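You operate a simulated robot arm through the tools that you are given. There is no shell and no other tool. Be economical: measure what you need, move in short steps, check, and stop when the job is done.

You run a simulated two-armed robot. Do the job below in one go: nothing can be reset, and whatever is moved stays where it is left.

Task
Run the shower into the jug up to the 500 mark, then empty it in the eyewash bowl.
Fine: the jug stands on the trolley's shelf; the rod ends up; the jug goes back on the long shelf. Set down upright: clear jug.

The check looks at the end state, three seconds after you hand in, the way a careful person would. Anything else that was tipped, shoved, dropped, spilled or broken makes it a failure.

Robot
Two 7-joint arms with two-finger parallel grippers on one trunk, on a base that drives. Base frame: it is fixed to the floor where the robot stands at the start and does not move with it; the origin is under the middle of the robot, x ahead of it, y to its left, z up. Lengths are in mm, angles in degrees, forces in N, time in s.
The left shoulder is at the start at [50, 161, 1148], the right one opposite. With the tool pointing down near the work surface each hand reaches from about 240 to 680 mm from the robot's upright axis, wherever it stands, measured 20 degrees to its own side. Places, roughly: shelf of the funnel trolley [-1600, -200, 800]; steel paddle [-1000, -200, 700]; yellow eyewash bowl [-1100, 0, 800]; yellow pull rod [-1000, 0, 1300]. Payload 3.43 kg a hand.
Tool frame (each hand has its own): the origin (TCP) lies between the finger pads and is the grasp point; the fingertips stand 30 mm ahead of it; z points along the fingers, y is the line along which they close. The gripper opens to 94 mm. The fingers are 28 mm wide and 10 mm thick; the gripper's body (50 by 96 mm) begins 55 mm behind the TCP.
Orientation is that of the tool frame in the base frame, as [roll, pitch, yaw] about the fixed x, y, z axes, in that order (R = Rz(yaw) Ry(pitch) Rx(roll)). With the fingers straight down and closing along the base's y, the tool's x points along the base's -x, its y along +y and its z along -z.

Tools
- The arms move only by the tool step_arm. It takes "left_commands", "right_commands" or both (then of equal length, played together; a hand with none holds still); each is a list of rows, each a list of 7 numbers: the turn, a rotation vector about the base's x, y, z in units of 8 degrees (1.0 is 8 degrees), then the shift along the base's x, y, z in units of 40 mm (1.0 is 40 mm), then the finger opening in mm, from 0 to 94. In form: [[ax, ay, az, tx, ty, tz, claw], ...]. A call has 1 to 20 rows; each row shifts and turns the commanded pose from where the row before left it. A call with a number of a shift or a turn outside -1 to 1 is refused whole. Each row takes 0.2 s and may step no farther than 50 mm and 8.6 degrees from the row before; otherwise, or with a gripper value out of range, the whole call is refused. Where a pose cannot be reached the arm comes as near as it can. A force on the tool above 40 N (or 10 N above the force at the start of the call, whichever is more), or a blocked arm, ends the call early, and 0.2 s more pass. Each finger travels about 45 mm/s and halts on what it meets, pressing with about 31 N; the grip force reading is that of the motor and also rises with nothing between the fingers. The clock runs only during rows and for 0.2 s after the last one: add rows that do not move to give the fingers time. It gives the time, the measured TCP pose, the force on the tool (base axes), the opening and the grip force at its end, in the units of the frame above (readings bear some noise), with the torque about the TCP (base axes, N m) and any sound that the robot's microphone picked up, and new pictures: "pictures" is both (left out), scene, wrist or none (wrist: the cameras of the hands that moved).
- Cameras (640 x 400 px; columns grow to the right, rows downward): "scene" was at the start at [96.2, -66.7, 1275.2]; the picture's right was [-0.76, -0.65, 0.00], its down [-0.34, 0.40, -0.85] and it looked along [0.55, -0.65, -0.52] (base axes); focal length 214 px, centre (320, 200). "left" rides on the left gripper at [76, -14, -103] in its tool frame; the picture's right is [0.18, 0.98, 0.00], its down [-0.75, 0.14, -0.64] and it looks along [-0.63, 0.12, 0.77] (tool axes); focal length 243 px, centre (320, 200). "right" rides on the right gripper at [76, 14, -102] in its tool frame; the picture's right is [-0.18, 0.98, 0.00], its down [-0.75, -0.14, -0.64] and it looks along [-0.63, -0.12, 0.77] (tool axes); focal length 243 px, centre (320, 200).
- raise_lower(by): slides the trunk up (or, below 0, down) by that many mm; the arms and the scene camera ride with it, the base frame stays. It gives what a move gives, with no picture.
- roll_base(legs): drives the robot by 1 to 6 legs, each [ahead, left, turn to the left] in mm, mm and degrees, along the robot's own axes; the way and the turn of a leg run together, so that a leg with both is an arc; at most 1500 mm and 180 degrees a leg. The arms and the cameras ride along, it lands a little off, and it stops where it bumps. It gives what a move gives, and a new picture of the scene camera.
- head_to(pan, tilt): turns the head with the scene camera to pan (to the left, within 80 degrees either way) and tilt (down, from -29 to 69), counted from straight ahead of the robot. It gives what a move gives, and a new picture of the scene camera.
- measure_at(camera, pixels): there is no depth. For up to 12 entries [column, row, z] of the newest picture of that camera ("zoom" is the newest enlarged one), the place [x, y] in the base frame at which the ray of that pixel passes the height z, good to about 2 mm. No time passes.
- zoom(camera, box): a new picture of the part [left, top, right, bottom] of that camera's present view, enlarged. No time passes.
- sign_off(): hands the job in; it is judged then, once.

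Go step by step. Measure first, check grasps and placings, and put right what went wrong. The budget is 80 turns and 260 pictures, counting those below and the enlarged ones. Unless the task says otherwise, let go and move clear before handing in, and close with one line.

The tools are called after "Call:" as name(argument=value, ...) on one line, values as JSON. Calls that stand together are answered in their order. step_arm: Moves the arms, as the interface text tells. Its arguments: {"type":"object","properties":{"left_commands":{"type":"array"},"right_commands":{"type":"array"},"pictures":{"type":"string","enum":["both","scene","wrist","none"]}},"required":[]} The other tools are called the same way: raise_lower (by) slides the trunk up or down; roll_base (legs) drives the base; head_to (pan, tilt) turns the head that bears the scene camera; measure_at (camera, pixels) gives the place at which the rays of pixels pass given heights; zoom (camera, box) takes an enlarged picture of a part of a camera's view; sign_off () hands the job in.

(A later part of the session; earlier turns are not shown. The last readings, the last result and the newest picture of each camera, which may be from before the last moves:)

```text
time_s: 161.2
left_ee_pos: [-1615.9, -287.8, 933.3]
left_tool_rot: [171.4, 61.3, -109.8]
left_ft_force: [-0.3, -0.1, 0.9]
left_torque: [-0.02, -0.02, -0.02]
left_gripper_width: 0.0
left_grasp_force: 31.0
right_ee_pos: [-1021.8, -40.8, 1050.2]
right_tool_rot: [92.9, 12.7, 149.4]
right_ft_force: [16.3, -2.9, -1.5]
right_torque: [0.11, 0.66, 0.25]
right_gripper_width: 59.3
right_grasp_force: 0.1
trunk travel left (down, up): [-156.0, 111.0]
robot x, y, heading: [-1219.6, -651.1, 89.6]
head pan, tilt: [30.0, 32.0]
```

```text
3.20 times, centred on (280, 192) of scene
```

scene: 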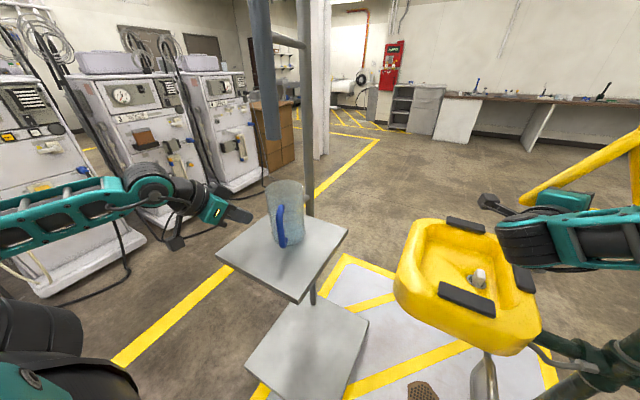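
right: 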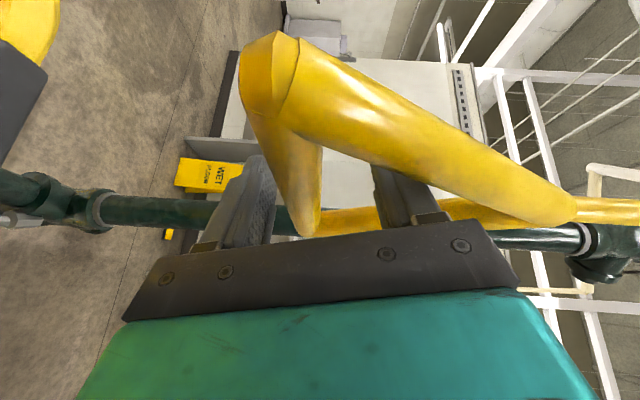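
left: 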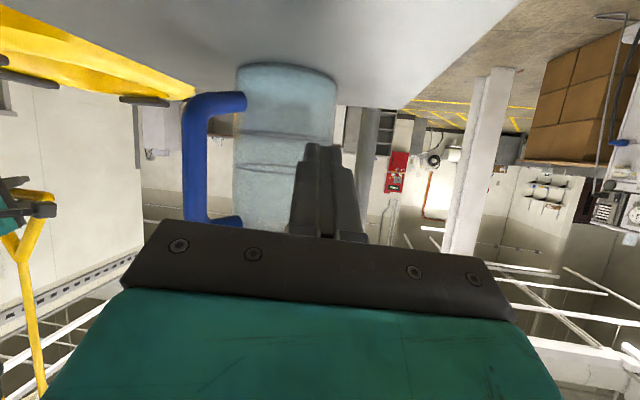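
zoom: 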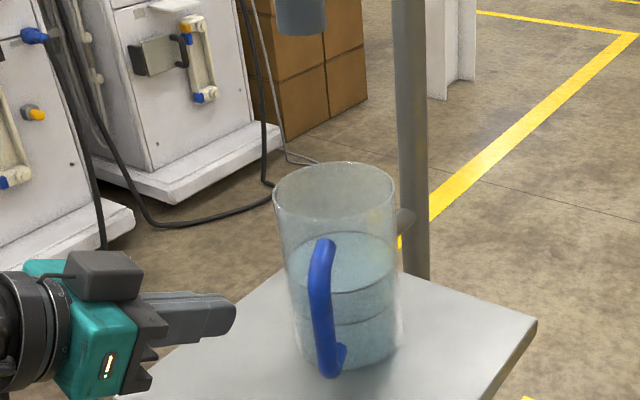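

Flow stays off. The bar is near the lower finger with the hand at 1050, so I'll drop 10 mm to centre it and then back out.

Call:
step_arm(right_commands=[[0, 0, 0, -0.05, 0, -0.25, 70], [0, 0, 0, -0.05, 0, 0, 70], [0, 0, 0, -0.28, -0.475, 0.02, 70], [0, 0, 0, -0.28, -0.475, 0.02, 70], [0, 0, 0, -0.28, -0.475, 0.02, 70], [0, 0, 0, -0.28, -0.475, 0.02, 70], [0, 0, 0, -0.28, -0.475, 0.02, 70], [0, 0, 0, 0, 0, 0, 70]])

Call:
zoom(camera="scene", box=[250, 130, 310, 255])

```text
time_s: 163.0
left_ee_pos: [-1617.2, -285.7, 932.4]
left_tool_rot: [171.6, 61.4, -109.5]
left_ft_force: [-0.7, -0.1, 0.1]
left_torque: [-0.02, 0.01, -0.01]
left_gripper_width: 0.1
left_grasp_force: 30.6
right_ee_pos: [-1086.1, -136.3, 1045.7]
right_tool_rot: [92.9, 12.9, 149.8]
right_ft_force: [1.0, -1.5, -0.3]
right_torque: [0.04, -0.02, -0.01]
right_gripper_width: 70.3
right_grasp_force: 0.0
trunk travel left (down, up): [-156.0, 111.0]
robot x, y, heading: [-1212.6, -650.1, 89.6]
head pan, tilt: [30.0, 32.0]
```

scene: 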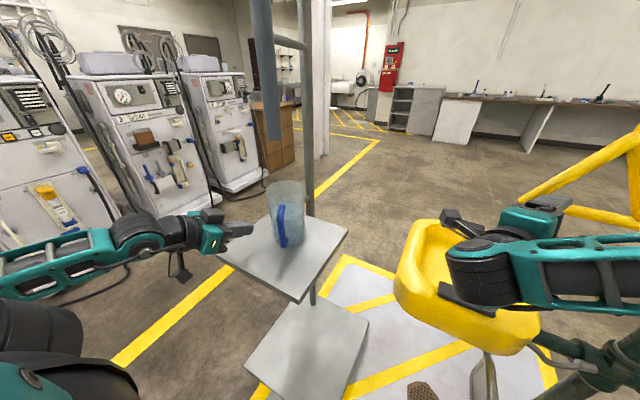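
right: 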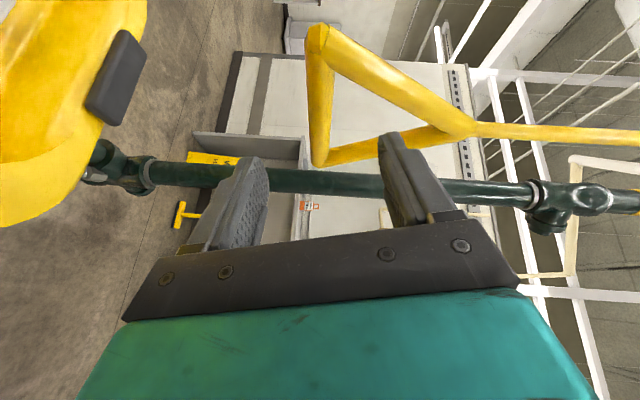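

```text
3.20 times, centred on (280, 192) of scene
```

zoom: 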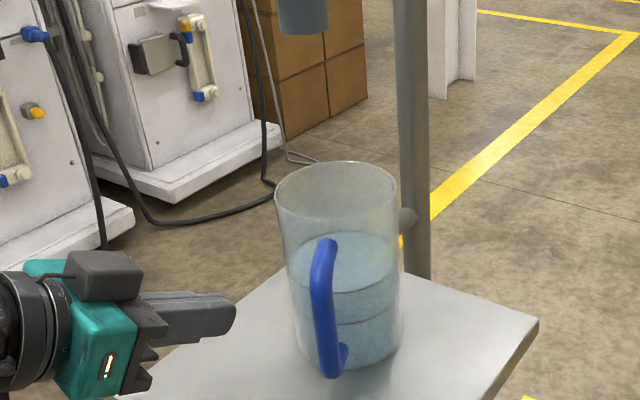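

The rod is up, the flow is off and both hands are clear of the triangle. I'll unroll the right hand toward the jug-grasp pose while the left hand withdraws back and up.

Call:
step_arm(right_commands=[[-0.51, -0.856, 0.05, -0.1425, -0.1875, 0.02, 94], [-0.51, -0.856, 0.05, -0.1425, -0.1875, 0.02, 94], [-0.51, -0.856, 0.05, -0.1425, -0.1875, 0.02, 94], [-0.51, -0.856, 0.05, -0.1425, -0.1875, 0.02, 94], [0, 0, 1, -0.1425, -0.1875, 0.02, 94], [0, 0, 1, -0.1425, -0.1875, 0.02, 94], [0, 0, 1, -0.1425, -0.1875, 0.02, 94], [0, -1, 0, -0.1425, -0.1875, 0.02, 94], [0, -1, 0, -0.1425, -0.1875, 0.02, 94], [0, -1, 0, -0.1425, -0.1875, 0.02, 94], [0, -1, 0, -0.1425, -0.1875, 0.02, 94], [0, -1, 0, -0.1425, -0.1875, 0.02, 94], [0, -0.65, 0, -0.1425, -0.1875, 0.02, 94], [-1, 0, 0, -0.1425, -0.1875, 0.02, 94], [-1, 0, 0, -0.1425, -0.1875, 0.02, 94], [-1, 0, 0, -0.1425, -0.1875, 0.02, 94], [-0.75, 0, 0, -0.1425, -0.1875, 0.02, 94], [0, 0, 1, -0.1425, -0.1875, 0.02, 94], [0, 0, 1, -0.1425, -0.1875, 0.02, 94], [0, 0, 1, -0.1425, -0.1875, 0.02, 94]], left_commands=[[0, 0, 0, 0, -0.6, 0, 0], [0, 0, 0, 0, -0.6, 0, 0], [0, 0, 0, 0, -0.6, 0, 0], [0, 0, 0, 0, -0.6, 0.2, 0], [0, 0, 0, 0, -0.6, 0.4, 0], [0, 0, 0, 0, 0, 0.5, 0], [0, 0, 0, 0, 0, 0.5, 0], [0, 0, 0, 0, 0, 0.5, 0], [0, 0, 0, 0, 0, 0.5, 0], [0, 0, 0, 0, 0, 0.5, 0], [0, 0, 0, 0, 0, 0.5, 0], [0, 0, 0, 0, 0, 0.5, 0], [0, 0, 0, 0, 0, 0.5, 0], [0, 0, 0, 0, 0, 0.5, 0], [0, 0, 0, 0, 0, 0.5, 0], [0, 0, 0, 0, 0, 0, 0], [0, 0, 0, 0, 0, 0, 0], [0, 0, 0, 0, 0, 0, 0], [0, 0, 0, 0, 0, 0, 0], [0, 0, 0, 0, 0, 0, 0]], pictures="scene")

Call:
head_to(pan=5, tilt=35)

```text
time_s: 167.2
left_ee_pos: [-1592.1, -307.8, 1125.4]
left_tool_rot: [171.7, 61.3, -109.8]
left_ft_force: [0.6, -1.1, -0.7]
left_torque: [-0.01, 0.01, -0.01]
left_gripper_width: 0.2
left_grasp_force: 31.3
left hand out of reach, approached as far as the arm can: row 1, 2, 3, 4, 5, 6, 7, 8, 9
right_ee_pos: [-1198.6, -285.1, 1060.9]
right_tool_rot: [-173.2, 63.0, -65.7]
right_ft_force: [-0.3, 0.2, -1.1]
right_torque: [0.01, 0.01, -0.01]
right_gripper_width: 93.8
right_grasp_force: 0.1
trunk travel left (down, up): [-156.0, 111.0]
robot x, y, heading: [-1216.8, -652.8, 90.0]
head pan, tilt: [30.0, 32.0]
```

scene: 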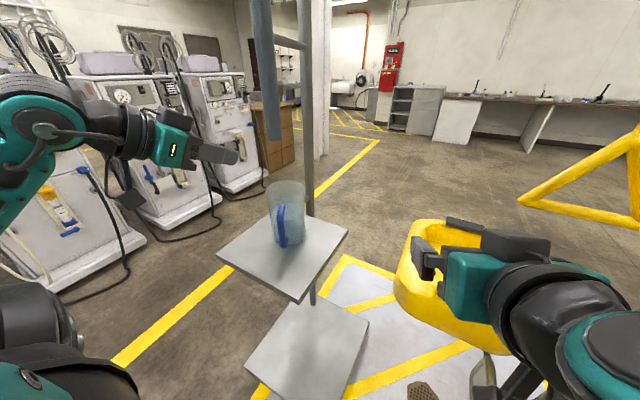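

```text
time_s: 168.1
left_ee_pos: [-1592.6, -307.9, 1126.0]
left_tool_rot: [171.8, 61.3, -109.7]
left_ft_force: [0.6, 0.5, 0.1]
left_torque: [-0.02, 0.02, 0.0]
left_gripper_width: 0.0
left_grasp_force: 30.8
right_ee_pos: [-1199.2, -284.4, 1061.7]
right_tool_rot: [-173.1, 62.9, -65.9]
right_ft_force: [0.6, 0.4, -0.5]
right_torque: [0.0, 0.02, -0.02]
right_gripper_width: 94.0
right_grasp_force: 0.1
trunk travel left (down, up): [-156.0, 111.0]
robot x, y, heading: [-1219.0, -654.2, 89.8]
head pan, tilt: [5.0, 35.0]
```

scene: 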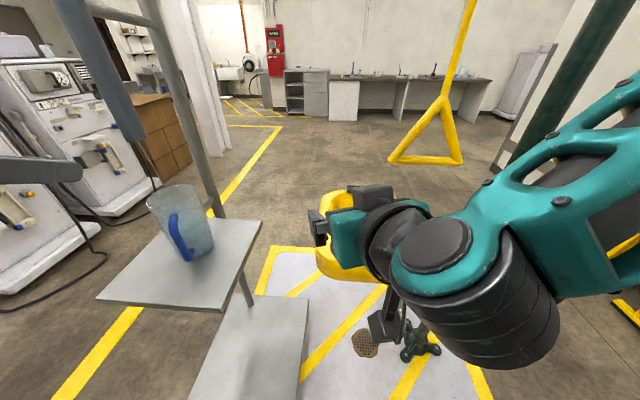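

The left hand sits near the drain pipe, so I'll pull it back first. Then I'll drive the base back and left to the jug-grasp stance and lower the trunk for more downward reach.

Call:
step_arm(left_commands=[[0, 0, 0, 0.2, -0.8, 0.3, 0], [0, 0, 0, 0.2, -0.8, 0.3, 0], [0, 0, 0, 0.2, -0.8, 0.3, 0], [0, 0, 0, 0.2, -0.8, 0.3, 0], [0, 0, 0, 0, 0, 0, 0]], pictures="none")

Call:
roll_base(legs=[[-130, 0, 0], [0, 215, 0]])

Call:
raise_lower(by=-60)

Call:
zoom(camera="right", box=[0, 0, 640, 400])

```text
time_s: 169.3
left_ee_pos: [-1578.2, -429.4, 1188.8]
left_tool_rot: [171.8, 61.2, -109.7]
left_ft_force: [-0.6, -0.1, -0.8]
left_torque: [-0.01, 0.04, -0.04]
left_gripper_width: 0.2
left_grasp_force: 30.9
left hand out of reach, approached as far as the arm can: row 1, 2, 3, 4
right_ee_pos: [-1199.8, -285.1, 1060.8]
right_tool_rot: [-173.0, 63.0, -66.0]
right_ft_force: [-0.1, -0.4, 0.4]
right_torque: [-0.01, 0.02, 0.0]
right_gripper_width: 94.2
right_grasp_force: 0.1
trunk travel left (down, up): [-156.0, 111.0]
robot x, y, heading: [-1219.3, -654.8, 89.4]
head pan, tilt: [5.0, 35.0]
```

```text
time_s: 172.7
left_ee_pos: [-1796.7, -559.0, 1188.5]
left_tool_rot: [171.8, 61.2, -109.4]
left_ft_force: [-1.0, -0.8, -0.3]
left_torque: [0.0, -0.03, 0.0]
left_gripper_width: 0.0
left_grasp_force: 30.4
right_ee_pos: [-1419.3, -413.4, 1061.2]
right_tool_rot: [-173.0, 62.9, -65.6]
right_ft_force: [-0.3, -0.9, 0.4]
right_torque: [0.0, -0.01, -0.02]
right_gripper_width: 93.8
right_grasp_force: 0.0
trunk travel left (down, up): [-156.0, 111.0]
robot x, y, heading: [-1437.6, -779.1, 89.9]
head pan, tilt: [5.0, 35.0]
```

scene: 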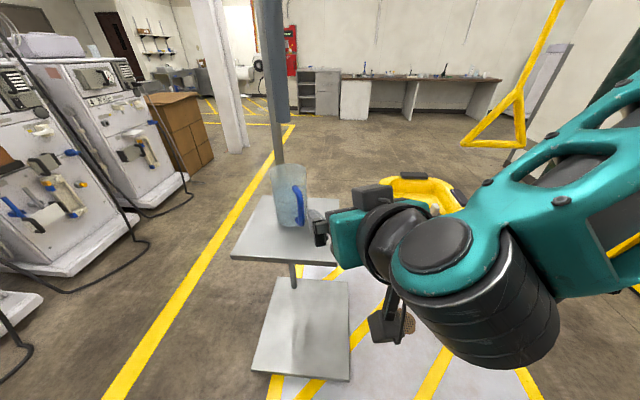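

```text
time_s: 173.7
left_ee_pos: [-1797.1, -559.1, 1127.9]
left_tool_rot: [171.8, 61.3, -109.5]
left_ft_force: [-0.8, 0.2, 0.0]
left_torque: [0.03, 0.01, -0.01]
left_gripper_width: 0.1
left_grasp_force: 30.8
right_ee_pos: [-1419.0, -414.4, 1000.8]
right_tool_rot: [-173.1, 63.0, -65.7]
right_ft_force: [1.1, -0.8, 0.3]
right_torque: [-0.01, 0.0, -0.01]
right_gripper_width: 94.0
right_grasp_force: 0.1
trunk travel left (down, up): [-96.0, 171.0]
robot x, y, heading: [-1434.6, -784.0, 89.7]
head pan, tilt: [5.0, 35.0]
```

```text
1.00 times, centred on (320, 200) of right (not enlarged: the box is as wide or as high as the picture)
```

zoom: 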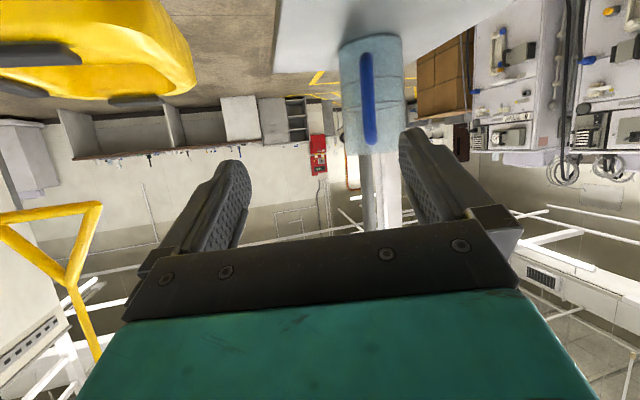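

The jug handle is at column 366 in the wrist view. I'll locate the bar from the scene and wrist rays.

Call:
head_to(pan=5, tilt=36)

Call:
zoom(camera="scene", box=[240, 100, 350, 230])

Call:
measure_at(camera="right", pixels=[[366, 60, 900], [366, 60, 850], [369, 140, 960], [366, 100, 920], [366, 100, 900]])

```text
time_s: 174.3
left_ee_pos: [-1795.9, -560.2, 1129.1]
left_tool_rot: [171.8, 61.3, -109.5]
left_ft_force: [-0.1, 1.0, 0.4]
left_torque: [0.01, -0.01, 0.02]
left_gripper_width: 0.0
left_grasp_force: 31.2
right_ee_pos: [-1418.8, -412.8, 1001.3]
right_tool_rot: [-173.1, 62.9, -65.7]
right_ft_force: [0.0, -0.5, 0.1]
right_torque: [0.0, 0.06, 0.02]
right_gripper_width: 93.9
right_grasp_force: 0.0
trunk travel left (down, up): [-96.0, 171.0]
robot x, y, heading: [-1439.3, -781.6, 90.2]
head pan, tilt: [5.0, 36.0]
```

scene: 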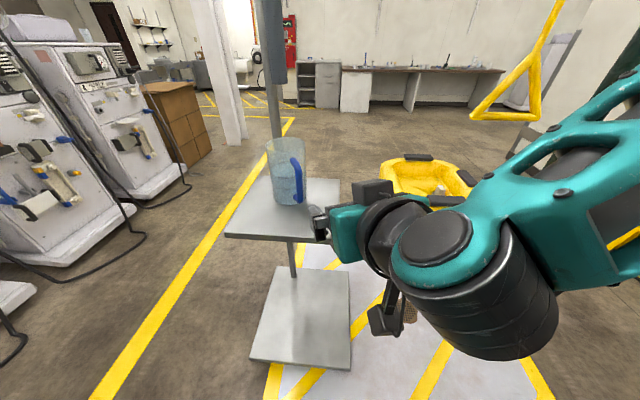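

```text
3.08 times, centred on (295, 165) of scene
```

zoom: 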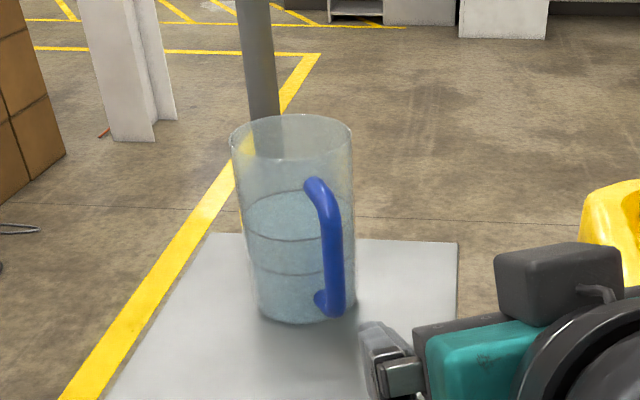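

```text
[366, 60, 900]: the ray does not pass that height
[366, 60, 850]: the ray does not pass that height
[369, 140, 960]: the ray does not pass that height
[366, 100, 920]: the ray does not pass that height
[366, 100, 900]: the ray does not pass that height
```

The right camera's stored picture is out of date, so I'll use the scene bearing of the bar together with the known jug centre.

Call:
measure_at(camera="scene", pixels=[[299.5, 190, 1000], [299.5, 190, 850], [299.9, 202.3, 870], [299.9, 202.3, 880], [299.9, 202.3, 890], [296.8, 160, 985]])

Call:
zoom(camera="right", box=[320, 20, 440, 170])

Call:
measure_at(camera="zoom", pixels=[[280, 105, 900], [280, 105, 850], [290, 200, 930], [290, 200, 900], [300, 320, 960]])

```text
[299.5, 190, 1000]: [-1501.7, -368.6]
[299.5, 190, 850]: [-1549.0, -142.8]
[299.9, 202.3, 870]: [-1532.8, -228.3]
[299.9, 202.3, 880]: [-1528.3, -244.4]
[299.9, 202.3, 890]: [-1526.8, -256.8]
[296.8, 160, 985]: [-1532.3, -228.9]
```

```text
2.67 times, centred on (380, 95) of right
```

zoom: 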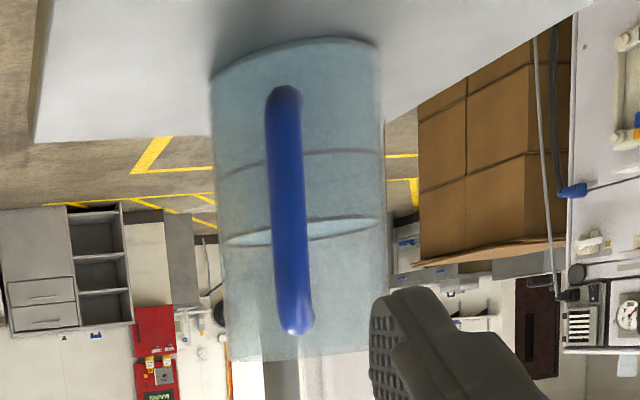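

```text
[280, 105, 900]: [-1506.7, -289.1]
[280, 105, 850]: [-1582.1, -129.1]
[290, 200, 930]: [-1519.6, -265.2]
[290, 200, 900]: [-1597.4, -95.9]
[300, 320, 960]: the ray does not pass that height
```

The rays intersect at the bar, (-1528,-244), 81 mm from the jug centre as expected. I'll go to a pre-grasp 110 mm back along the tool axis, aiming at z≈922.

Call:
step_arm(right_commands=[[0, 0, 0, -0.43, 0.5, -0.18, 94], [0, 0, 0, -0.43, 0.5, -0.18, 94], [0, 0, 0, -0.43, 0.5, -0.18, 94], [0, 0, 0, -0.43, 0.5, -0.18, 94], [0, 0, 0, -0.25, 0.55, -0.31, 94], [0, 0, 0, -0.25, 0.55, -0.31, 94], [0, 0, 0, 0, 0, 0, 94]])

```text
time_s: 175.9
left_ee_pos: [-1797.4, -560.3, 1128.0]
left_tool_rot: [171.7, 61.4, -109.3]
left_ft_force: [0.4, 0.4, 0.2]
left_torque: [-0.02, -0.01, 0.01]
left_gripper_width: 0.2
left_grasp_force: 31.1
right_ee_pos: [-1506.4, -288.3, 947.9]
right_tool_rot: [-173.0, 62.9, -65.5]
right_ft_force: [-0.6, 0.2, 0.1]
right_torque: [-0.02, -0.02, 0.03]
right_gripper_width: 94.0
right_grasp_force: 0.1
trunk travel left (down, up): [-96.0, 171.0]
robot x, y, heading: [-1439.0, -778.5, 90.2]
head pan, tilt: [5.0, 36.0]
```

scene: 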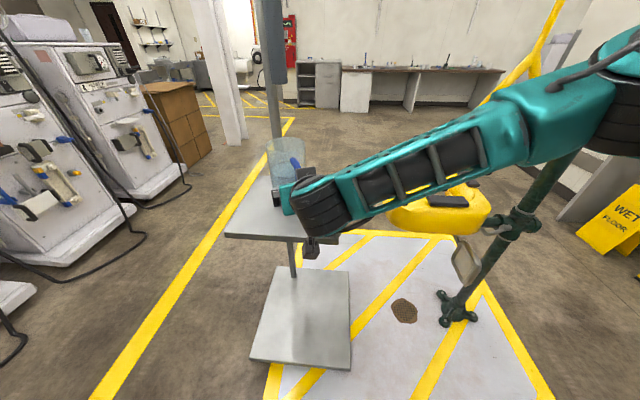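
right: 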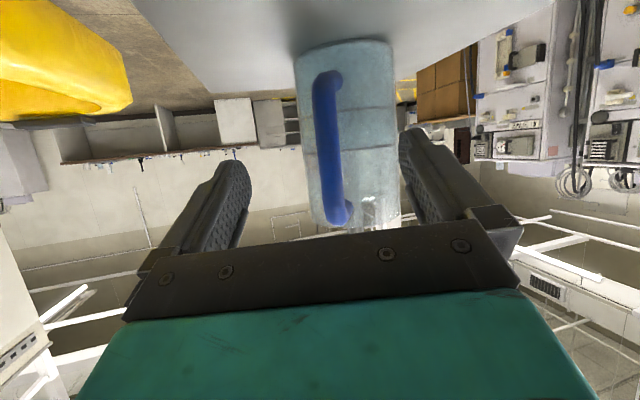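

The handle sits between the fingers but the tool is rolled 3.5°. I'll level that roll, advance the last 52 mm and look before closing.

Call:
step_arm(right_commands=[[-0.168, 0.365, -0.203, -0.18, 0.38, -0.2, 94], [0, 0, 0, -0.19, 0.39, -0.22, 94], [0, 0, 0, -0.19, 0.39, -0.22, 94], [0, 0, 0, 0, 0, 0, 94]], pictures="wrist")

```text
time_s: 176.9
left_ee_pos: [-1796.4, -559.4, 1128.0]
left_tool_rot: [171.7, 61.3, -109.4]
left_ft_force: [-0.3, -0.3, -0.3]
left_torque: [-0.01, -0.02, 0.0]
left_gripper_width: 0.1
left_grasp_force: 31.0
right_ee_pos: [-1528.9, -244.3, 923.0]
right_tool_rot: [179.9, 62.7, -73.6]
right_ft_force: [-0.4, 0.2, -0.6]
right_torque: [-0.02, 0.02, 0.0]
right_gripper_width: 94.0
right_grasp_force: 0.0
trunk travel left (down, up): [-96.0, 171.0]
robot x, y, heading: [-1437.3, -778.7, 90.1]
head pan, tilt: [5.0, 36.0]
```

right: 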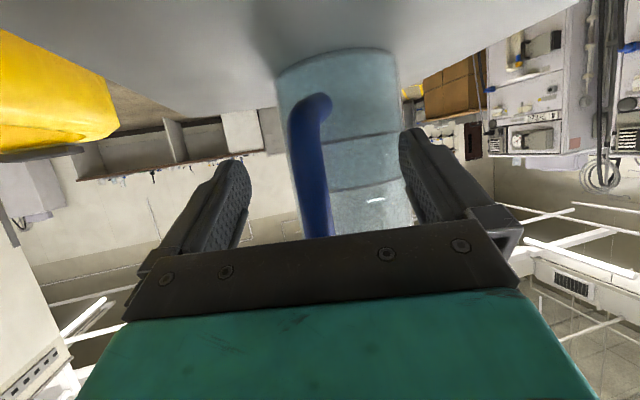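

The bar appears at the same pixels as in the first good grasp (bottom end near (312,105)). I'll close and check.

Call:
step_arm(right_commands=[[0, 0, 0, 0, 0, 0, 60], [0, 0, 0, 0, 0, 0, 35], [0, 0, 0, 0, 0, 0, 20], [0, 0, 0, 0, 0, 0, 0], [0, 0, 0, 0, 0, 0, 0], [0, 0, 0, 0, 0, 0, 0], [0, 0, 0, 0, 0, 0, 0]], pictures="wrist")

Call:
step_arm(right_commands=[[0, 0, 0, 0, 0, 0.1, 0], [0, 0, 0, 0, 0, 0.15, 0], [0, 0, 0, 0, 0, 0.25, 0], [0, 0, 0, 0, 0, 0.25, 0], [0, 0, 0, 0, 0, 0, 0], [0, 0, 0, 0, 0, 0, 0]])

Call:
zoom(camera="scene", box=[230, 90, 360, 240])

```text
time_s: 178.5
left_ee_pos: [-1796.9, -560.4, 1129.2]
left_tool_rot: [171.8, 61.3, -109.4]
left_ft_force: [-0.6, 0.2, 0.2]
left_torque: [0.02, -0.01, 0.01]
left_gripper_width: 0.0
left_grasp_force: 30.8
right_ee_pos: [-1528.9, -244.4, 925.2]
right_tool_rot: [179.9, 62.7, -73.5]
right_ft_force: [0.5, -0.3, 0.8]
right_torque: [-0.04, -0.03, 0.03]
right_gripper_width: 20.2
right_grasp_force: 30.7
trunk travel left (down, up): [-96.0, 171.0]
robot x, y, heading: [-1436.5, -784.7, 90.0]
head pan, tilt: [5.0, 36.0]
```

right: 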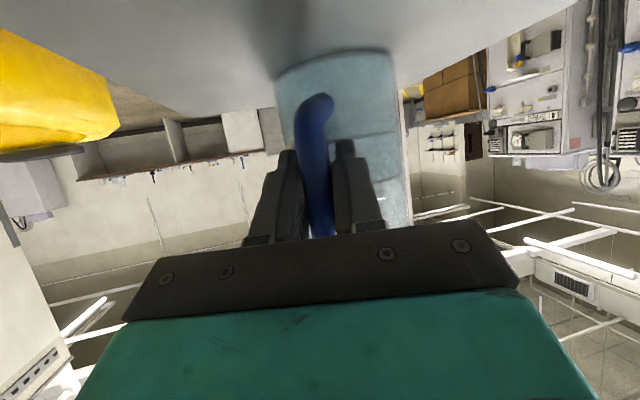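

```text
time_s: 179.9
left_ee_pos: [-1797.4, -558.5, 1128.4]
left_tool_rot: [171.8, 61.3, -109.5]
left_ft_force: [1.0, 0.4, 0.7]
left_torque: [-0.01, 0.01, 0.01]
left_gripper_width: 0.0
left_grasp_force: 30.5
right_ee_pos: [-1529.8, -242.9, 952.0]
right_tool_rot: [179.8, 62.6, -73.5]
right_ft_force: [0.4, -0.2, -6.3]
right_torque: [-0.37, -0.19, 0.0]
right_gripper_width: 20.0
right_grasp_force: 31.6
trunk travel left (down, up): [-96.0, 171.0]
robot x, y, heading: [-1433.4, -778.6, 89.9]
head pan, tilt: [5.0, 36.0]
```

scene: 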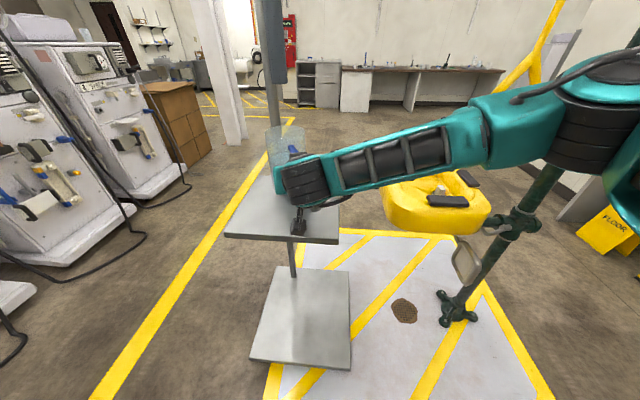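
right: 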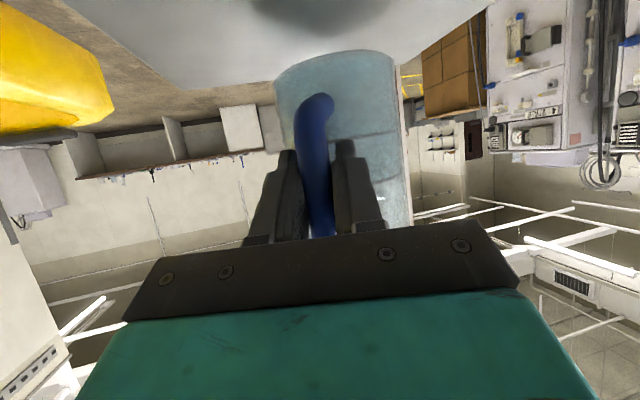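

```text
2.67 times, centred on (295, 165) of scene
```

zoom: 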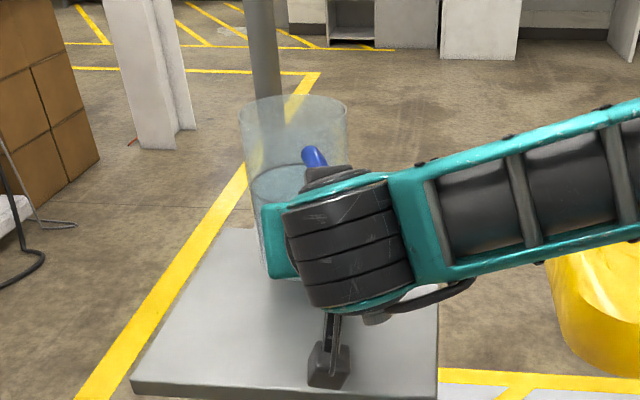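

The lift reads 6.3 N against about 1 N empty, so roughly 500 ml with a steady grip. I'll draw the jug back from the trolley and measure the bowl's rim for pouring.

Call:
step_arm(right_commands=[[0, 0, 0, 0, -0.3, 0.1, 0], [0, 0, 0, 0, -0.5, 0.1, 0], [0, 0, 0, 0, -0.6, 0.1, 0], [0, 0, 0, 0, -0.6, 0.1, 0], [0, 0, 0, 0, -0.6, 0.1, 0], [0, 0, 0, 0, -0.5, 0.1, 0], [0, 0, 0, 0, -0.3, 0, 0], [0, 0, 0, 0, 0, 0, 0]], pictures="none")

Call:
head_to(pan=-20, tilt=35)

Call:
zoom(camera="scene", box=[200, 100, 420, 260])

```text
time_s: 181.7
left_ee_pos: [-1797.2, -559.4, 1128.5]
left_tool_rot: [171.9, 61.3, -109.4]
left_ft_force: [-1.0, 0.5, -0.1]
left_torque: [0.02, -0.01, -0.02]
left_gripper_width: 0.0
left_grasp_force: 30.7
right_ee_pos: [-1530.2, -377.0, 975.8]
right_tool_rot: [179.9, 62.7, -73.5]
right_ft_force: [-0.3, -0.4, -6.6]
right_torque: [-0.42, -0.22, -0.02]
right_gripper_width: 20.2
right_grasp_force: 31.1
trunk travel left (down, up): [-96.0, 171.0]
robot x, y, heading: [-1436.8, -781.6, 90.0]
head pan, tilt: [5.0, 36.0]
```

```text
time_s: 182.6
left_ee_pos: [-1796.6, -559.6, 1129.3]
left_tool_rot: [171.9, 61.3, -109.4]
left_ft_force: [-0.2, -0.3, 0.4]
left_torque: [0.02, 0.02, -0.03]
left_gripper_width: 0.1
left_grasp_force: 31.4
right_ee_pos: [-1530.6, -376.5, 974.6]
right_tool_rot: [179.8, 62.6, -73.4]
right_ft_force: [0.1, 1.4, -6.1]
right_torque: [-0.39, -0.18, 0.0]
right_gripper_width: 20.2
right_grasp_force: 31.2
trunk travel left (down, up): [-96.0, 171.0]
robot x, y, heading: [-1435.0, -779.7, 89.8]
head pan, tilt: [-20.0, 35.0]
```

scene: 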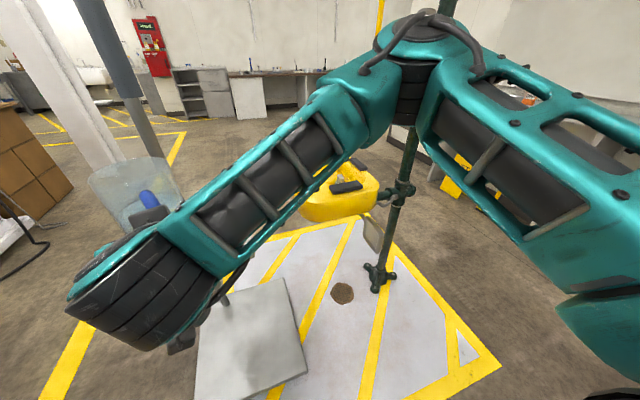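

```text
2.50 times, centred on (310, 180) of scene
```

zoom: 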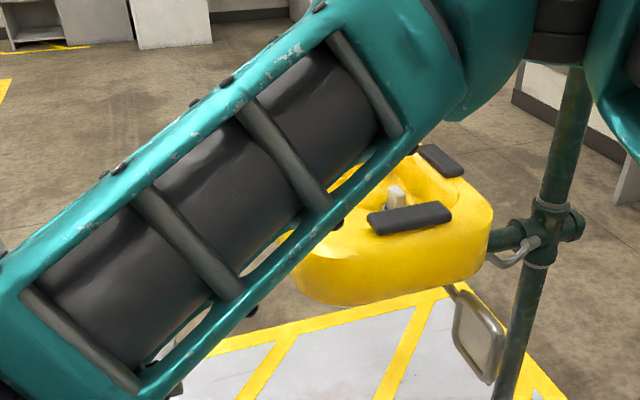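

The front pad is at full (346,187) and the nozzle at (340,178). I'll measure these for triangulation with the earlier front-pad ray through (-1139,-173,870).

Call:
measure_at(camera="scene", pixels=[[346, 186.8, 820], [346, 186.8, 850], [346, 186.8, 880], [346, 186.8, 910], [340.4, 180, 850], [340.4, 180, 880], [378, 180, 880], [362, 165, 880]])

```text
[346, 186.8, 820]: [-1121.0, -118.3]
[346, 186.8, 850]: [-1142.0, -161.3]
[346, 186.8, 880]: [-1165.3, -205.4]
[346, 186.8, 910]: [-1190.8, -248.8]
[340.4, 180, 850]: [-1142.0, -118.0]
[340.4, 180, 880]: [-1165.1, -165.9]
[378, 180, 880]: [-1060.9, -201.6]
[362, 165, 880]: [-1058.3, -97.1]
```

Triangulation puts the front pad at about (-1136,-152,845) and the bowl centre near (-1130,-50). I'll raise the jug 60 mm, then drive right and ahead so the bowl lies in front of the jug.

Call:
step_arm(right_commands=[[0, 0, 0, 0, 0, 0.3, 0], [0, 0, 0, 0, 0, 0.45, 0], [0, 0, 0, 0, 0, 0.45, 0], [0, 0, 0, 0, 0, 0.3, 0], [0, 0, 0, 0, 0, 0, 0]], pictures="none")

Call:
roll_base(legs=[[0, -390, 0], [100, 0, 0]])

Call:
head_to(pan=5, tilt=40)

```text
time_s: 183.8
left_ee_pos: [-1797.6, -559.5, 1129.2]
left_tool_rot: [171.7, 61.4, -109.4]
left_ft_force: [-0.5, -0.1, -0.3]
left_torque: [0.01, 0.01, 0.01]
left_gripper_width: 0.1
left_grasp_force: 31.5
right_ee_pos: [-1530.6, -378.1, 1035.7]
right_tool_rot: [179.9, 62.5, -73.5]
right_ft_force: [0.4, 0.3, -5.3]
right_torque: [-0.43, -0.23, -0.02]
right_gripper_width: 19.8
right_grasp_force: 31.0
trunk travel left (down, up): [-96.0, 171.0]
robot x, y, heading: [-1433.9, -781.5, 90.1]
head pan, tilt: [-20.0, 35.0]
```

```text
time_s: 188.5
left_ee_pos: [-1415.0, -459.0, 1128.9]
left_tool_rot: [171.9, 61.2, -109.7]
left_ft_force: [-0.2, 0.5, 0.6]
left_torque: [0.04, 0.0, 0.01]
left_gripper_width: 0.0
left_grasp_force: 31.3
right_ee_pos: [-1147.3, -278.6, 1036.1]
right_tool_rot: [179.9, 62.6, -73.8]
right_ft_force: [-0.3, 0.8, -5.9]
right_torque: [-0.39, -0.22, 0.04]
right_gripper_width: 20.1
right_grasp_force: 31.0
trunk travel left (down, up): [-96.0, 171.0]
robot x, y, heading: [-1053.5, -683.0, 89.7]
head pan, tilt: [-20.0, 35.0]
```

scene: 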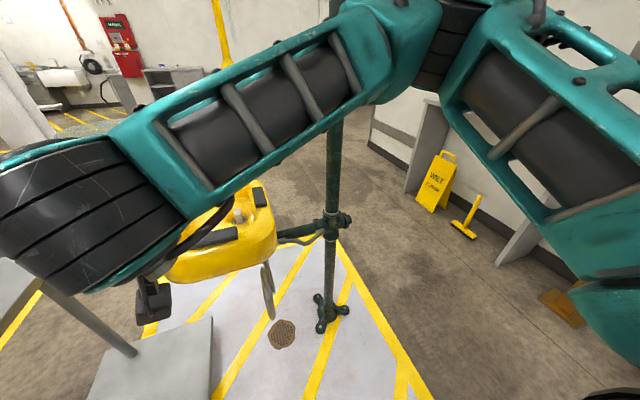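

```text
time_s: 189.4
left_ee_pos: [-1416.3, -459.4, 1127.9]
left_tool_rot: [171.9, 61.3, -109.7]
left_ft_force: [1.0, -0.5, -0.2]
left_torque: [0.0, 0.01, 0.01]
left_gripper_width: 0.1
left_grasp_force: 30.6
right_ee_pos: [-1146.2, -279.2, 1036.3]
right_tool_rot: [180.0, 62.6, -73.7]
right_ft_force: [0.3, 0.5, -5.5]
right_torque: [-0.4, -0.22, 0.01]
right_gripper_width: 20.1
right_grasp_force: 31.4
trunk travel left (down, up): [-96.0, 171.0]
robot x, y, heading: [-1056.3, -681.9, 89.5]
head pan, tilt: [5.0, 40.0]
```

scene: 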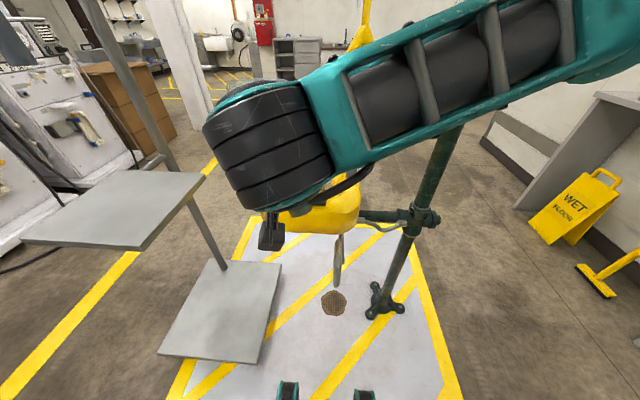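

The scene view of the bowl is blocked by the arm. I'll move the jug toward the bowl's front edge and turn the left wrist camera onto the bowl to watch the pour.

Call:
step_arm(right_commands=[[0, 0, 0, 0.2, 0.3, 0, 0], [0, 0, 0, 0.3, 0.5, 0.05, 0], [0, 0, 0, 0.3, 0.55, 0.1, 0], [0, 0, 0, 0.3, 0.55, 0.1, 0], [0, 0, 0, 0.2, 0.5, 0, 0], [0, 0, 0, 0, 0.2, 0, 0], [0, 0, 0, 0, 0, 0, 0]], left_commands=[[0, 0, -1, 0, 0, 0, 0], [0, 0, -1, 0, 0, 0, 0], [0, 0, -1, 0, 0, 0, 0], [-1, 0, 0, 0, 0, 0, 0], [-1, 0, 0, 0, 0, 0, 0], [-1, 0, 0, 0, 0, 0, 0], [0, 0, 0, 0, 0, 0, 0]])

```text
time_s: 191.0
left_ee_pos: [-1415.6, -459.6, 1128.6]
left_tool_rot: [-166.1, 41.2, -116.3]
left_ft_force: [-1.0, -0.4, 0.4]
left_torque: [-0.03, -0.05, 0.0]
left_gripper_width: 0.2
left_grasp_force: 30.8
right_ee_pos: [-1094.6, -174.4, 1044.7]
right_tool_rot: [179.9, 62.7, -73.7]
right_ft_force: [-0.7, 0.2, -5.7]
right_torque: [-0.41, -0.19, -0.03]
right_gripper_width: 20.2
right_grasp_force: 30.8
trunk travel left (down, up): [-96.0, 171.0]
robot x, y, heading: [-1057.0, -681.3, 89.5]
head pan, tilt: [5.0, 40.0]
```

scene: 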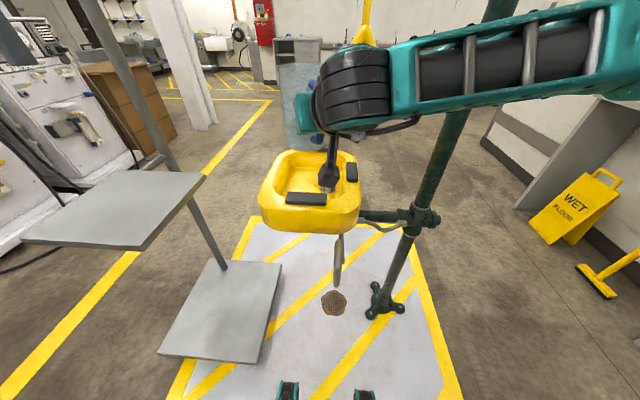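
right: 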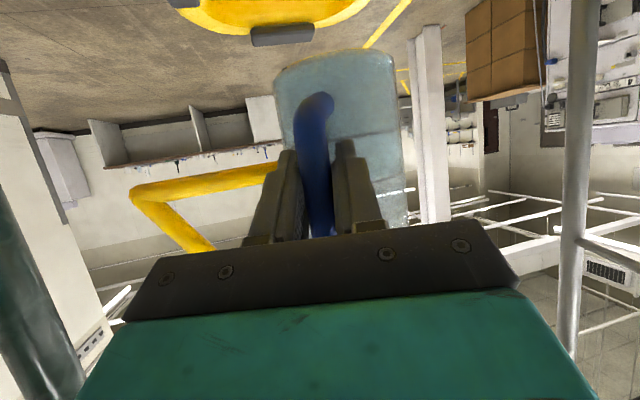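
left: 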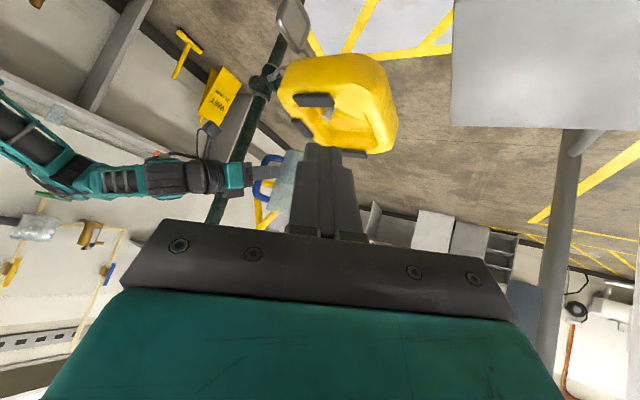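

The scene now shows the bowl (cols 258–360, rows 150–232), but the jug is within about 10 mm of the pull triangle's left corner (-1098,-32). I'll shift 45 mm to -x and then yaw the hand to point straight at +y.

Call:
step_arm(right_commands=[[0, 0, 0, -0.4, -0.1, 0, 0], [0, 0, 0, -0.5, 0, 0, 0], [0, 0, 0, -0.3, 0, 0, 0], [0, 0, -0.5, 0, 0, 0, 0], [0, 0, -0.5, 0, 0, 0, 0], [0, 0, -0.5, 0, 0, 0, 0], [0, 0, -0.5, 0, 0, 0, 0], [0, 0, 0, 0, 0, 0, 0]])

Call:
measure_at(camera="scene", pixels=[[262, 195, 845], [358, 203, 845], [283, 152, 845], [345, 152, 845], [306, 199, 845], [352, 172, 845], [275, 205, 845], [275, 185, 830]])

Call:
zoom(camera="scene", box=[220, 40, 400, 250])

```text
time_s: 192.8
left_ee_pos: [-1415.0, -458.7, 1128.5]
left_tool_rot: [-166.2, 41.3, -116.3]
left_ft_force: [0.6, 0.6, 0.3]
left_torque: [-0.02, 0.0, -0.01]
left_gripper_width: 0.1
left_grasp_force: 30.6
right_ee_pos: [-1142.7, -179.3, 1046.6]
right_tool_rot: [180.0, 62.7, -89.7]
right_ft_force: [-0.5, -0.1, -5.9]
right_torque: [-0.42, -0.04, -0.01]
right_gripper_width: 20.1
right_grasp_force: 31.1
trunk travel left (down, up): [-96.0, 171.0]
robot x, y, heading: [-1056.6, -682.5, 89.6]
head pan, tilt: [5.0, 40.0]
```

scene: 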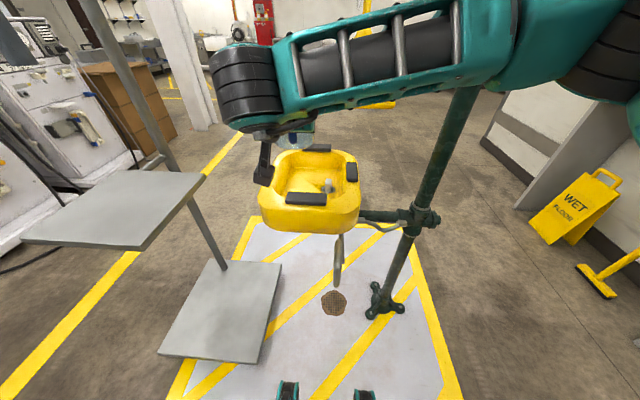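
right: 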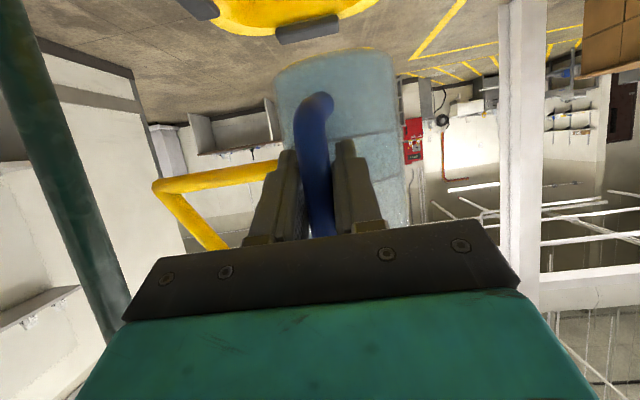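

```text
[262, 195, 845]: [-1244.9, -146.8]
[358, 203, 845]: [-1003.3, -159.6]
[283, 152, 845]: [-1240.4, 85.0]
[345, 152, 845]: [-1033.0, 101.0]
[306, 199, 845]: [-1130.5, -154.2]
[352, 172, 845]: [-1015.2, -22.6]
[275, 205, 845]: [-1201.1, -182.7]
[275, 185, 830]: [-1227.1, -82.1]
```

```text
1.90 times, centred on (310, 145) of scene
```

zoom: 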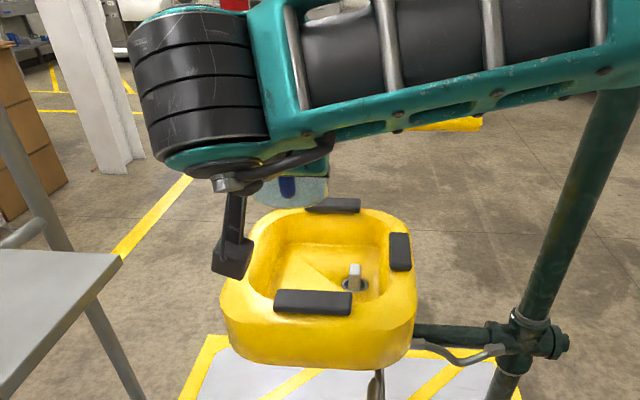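

The bowl spans x -1245 to -1003 and y -160 to +100, and the tipped lip should come down near (-1158,-40). I'll start tipping forward about the x axis, 43° first, which is just short of pouring.

Call:
step_arm(right_commands=[[-0.6, 0, 0, 0, 0, 0, 0], [-0.8, 0, 0, 0, 0, 0, 0], [-0.8, 0, 0, 0, 0, 0, 0], [-0.8, 0, 0, 0, 0, 0, 0], [-0.8, 0, 0, 0, 0, 0, 0], [-0.8, 0, 0, 0, 0, 0, 0], [-0.6, 0, 0, 0, 0, 0, 0], [0, 0, 0, 0, 0, 0, 0]])

Call:
zoom(camera="scene", box=[220, 40, 400, 250])

```text
time_s: 194.6
left_ee_pos: [-1415.2, -458.8, 1128.6]
left_tool_rot: [-166.2, 41.2, -116.3]
left_ft_force: [0.4, 0.1, -0.2]
left_torque: [-0.01, -0.02, 0.0]
left_gripper_width: 0.1
left_grasp_force: 30.7
right_ee_pos: [-1143.6, -179.4, 1045.4]
right_tool_rot: [179.7, 20.9, -89.8]
right_ft_force: [0.9, -0.2, -6.4]
right_torque: [-0.24, -0.07, 0.0]
right_gripper_width: 20.3
right_grasp_force: 30.6
trunk travel left (down, up): [-96.0, 171.0]
robot x, y, heading: [-1054.4, -686.3, 89.6]
head pan, tilt: [5.0, 40.0]
```

scene: 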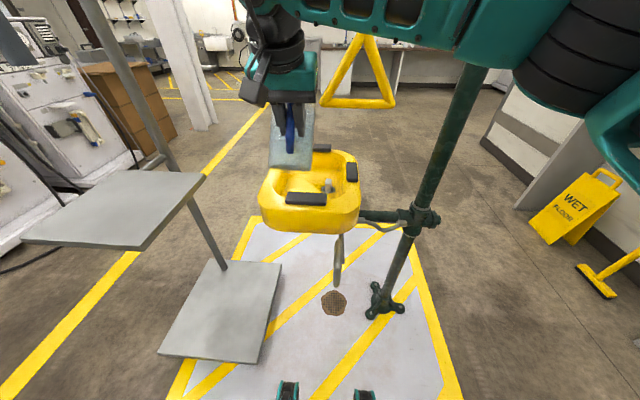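
right: 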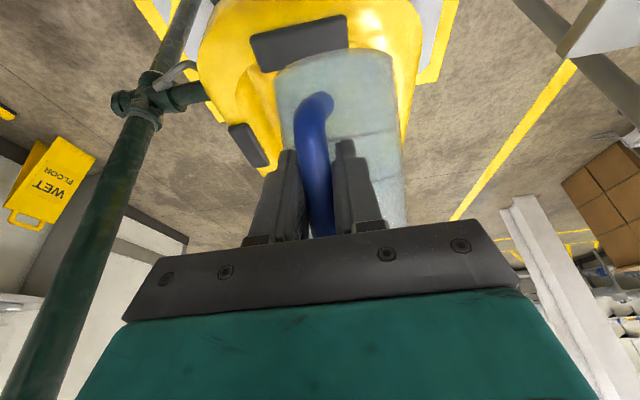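

```text
1.90 times, centred on (310, 145) of scene
```

zoom: 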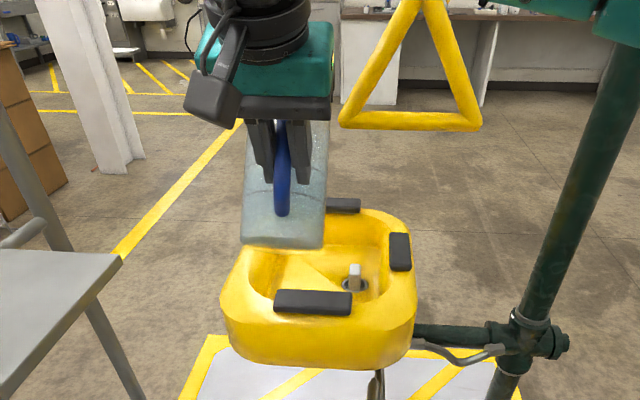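

Nothing spills and the triangle is clear. I'll continue slowly from 42° to about 74°, pouring into the bowl.

Call:
step_arm(right_commands=[[-0.5, 0, 0, 0, 0, 0, 0], [-0.5, 0, 0, 0, 0, 0, 0], [-0.5, 0, 0, 0, 0, 0, 0], [-0.4, 0, 0, 0, 0, 0, 0], [-0.4, 0, 0, 0, 0, 0, 0], [-0.4, 0, 0, 0, 0.04, 0, 0], [-0.4, 0, 0, 0, 0.04, 0, 0], [-0.4, 0, 0, 0, 0.04, 0, 0], [-0.4, 0, 0, 0, 0.04, 0, 0], [0, 0, 0, 0, 0, 0, 0], [0, 0, 0, 0, 0, 0, 0], [0, 0, 0, 0, 0, 0, 0]])

Call:
zoom(camera="scene", box=[220, 40, 400, 250])

```text
time_s: 197.2
left_ee_pos: [-1414.6, -461.0, 1128.7]
left_tool_rot: [-166.1, 41.3, -116.2]
left_ft_force: [0.5, 0.1, -0.5]
left_torque: [0.0, 0.02, 0.0]
left_gripper_width: 0.1
left_grasp_force: 30.9
right_ee_pos: [-1131.0, -180.6, 1042.8]
right_tool_rot: [179.7, -10.2, -89.9]
right_ft_force: [0.2, -0.5, -3.7]
right_torque: [0.04, -0.04, 0.0]
right_gripper_width: 20.1
right_grasp_force: 30.9
right hand out of reach, approached as far as the arm can: row 9
trunk travel left (down, up): [-96.0, 171.0]
robot x, y, heading: [-1051.2, -683.7, 89.4]
head pan, tilt: [5.0, 40.0]
```

scene: 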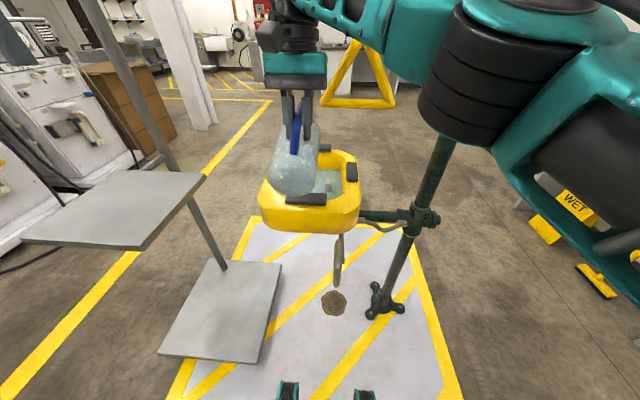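
right: 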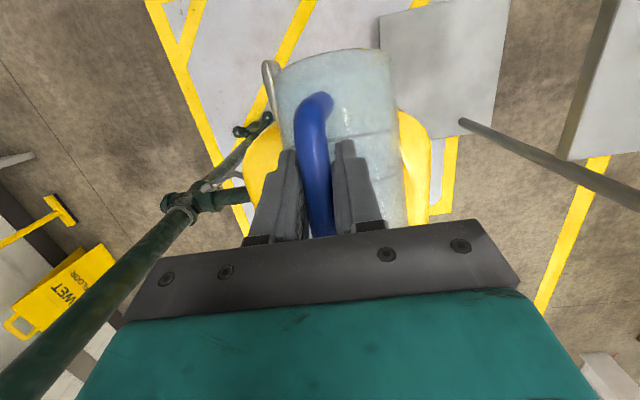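

```text
1.90 times, centred on (310, 145) of scene
```

zoom: 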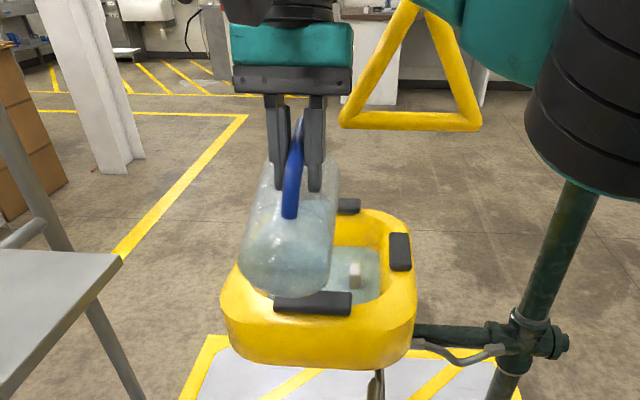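

Most of the water is in the bowl (force down to 3.7 N) at about 73° tilt, where the arm hits a wrist limit. I'll raise the trunk 100 mm and lower the hand relative to the shoulder to free the wrist, then keep tipping.

Call:
raise_lower(by=100)

Call:
step_arm(right_commands=[[0, 0, 0, -0.05, 0, -0.5, 0], [0, 0, 0, -0.05, 0, -0.5, 0], [0, 0, 0, -0.05, 0, -0.5, 0], [0, 0, 0, -0.05, 0, -0.5, 0], [0, 0, 0, 0, 0, -0.4, 0], [0, 0, 0, 0, 0, 0, 0], [-0.4, 0, 0, 0, 0, 0, 0], [-0.4, 0, 0, 0, 0, 0, 0], [-0.4, 0, 0, 0, 0.05, 0, 0], [-0.4, 0, 0, 0, 0.05, 0, 0], [-0.4, 0, 0, 0, 0.05, 0, 0], [-0.4, 0, 0, 0, 0.05, 0, 0], [0, 0, 0, 0, 0, 0, 0]])

Call:
zoom(camera="scene", box=[220, 40, 400, 250])

```text
time_s: 198.5
left_ee_pos: [-1415.1, -460.8, 1228.6]
left_tool_rot: [-166.2, 41.4, -116.2]
left_ft_force: [-0.2, -0.2, 0.0]
left_torque: [0.04, 0.03, -0.02]
left_gripper_width: 0.0
left_grasp_force: 30.8
right_ee_pos: [-1131.6, -180.7, 1142.4]
right_tool_rot: [179.7, -10.1, -89.9]
right_ft_force: [-0.9, 0.4, -3.1]
right_torque: [0.08, -0.04, 0.0]
right_gripper_width: 19.6
right_grasp_force: 31.0
trunk travel left (down, up): [-196.0, 71.0]
robot x, y, heading: [-1056.5, -682.5, 89.8]
head pan, tilt: [5.0, 40.0]
```

```text
time_s: 201.3
left_ee_pos: [-1415.6, -459.6, 1228.7]
left_tool_rot: [-166.2, 41.2, -116.3]
left_ft_force: [0.2, 1.1, 0.6]
left_torque: [-0.02, 0.04, -0.01]
left_gripper_width: 0.2
left_grasp_force: 31.0
right_ee_pos: [-1122.0, -192.4, 1045.0]
right_tool_rot: [179.6, -22.8, -89.9]
right_ft_force: [0.1, 0.5, -1.1]
right_torque: [0.04, -0.05, -0.02]
right_gripper_width: 19.6
right_grasp_force: 30.6
right hand out of reach, approached as far as the arm can: row 9, 10, 11, 12
trunk travel left (down, up): [-196.0, 71.0]
robot x, y, heading: [-1054.6, -678.6, 89.6]
head pan, tilt: [5.0, 40.0]
```

scene: 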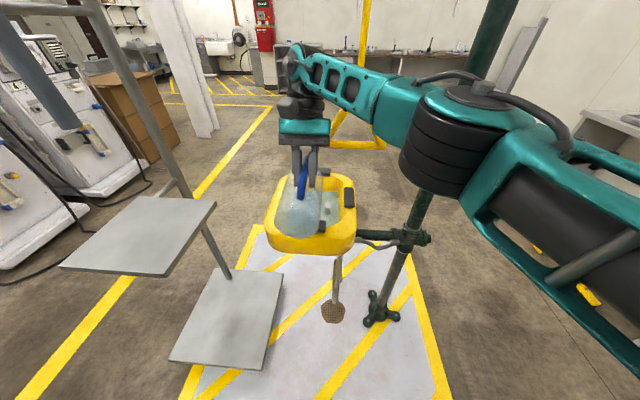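
right: 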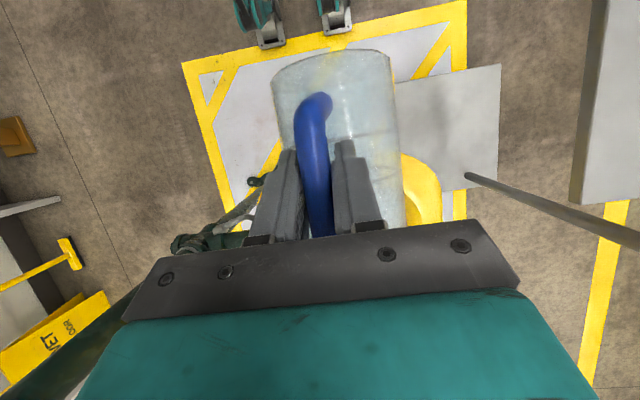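

```text
1.90 times, centred on (310, 145) of scene
5 turns are left
```

zoom: 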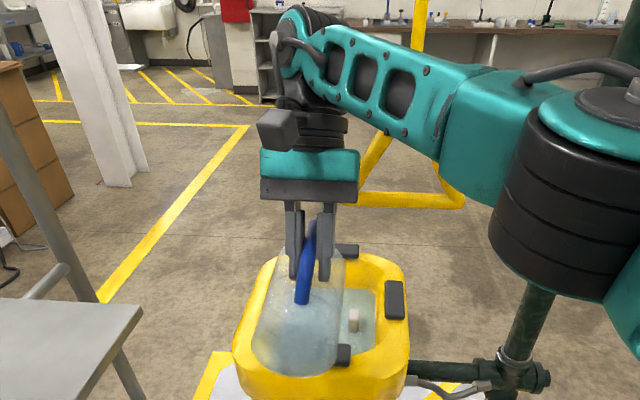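

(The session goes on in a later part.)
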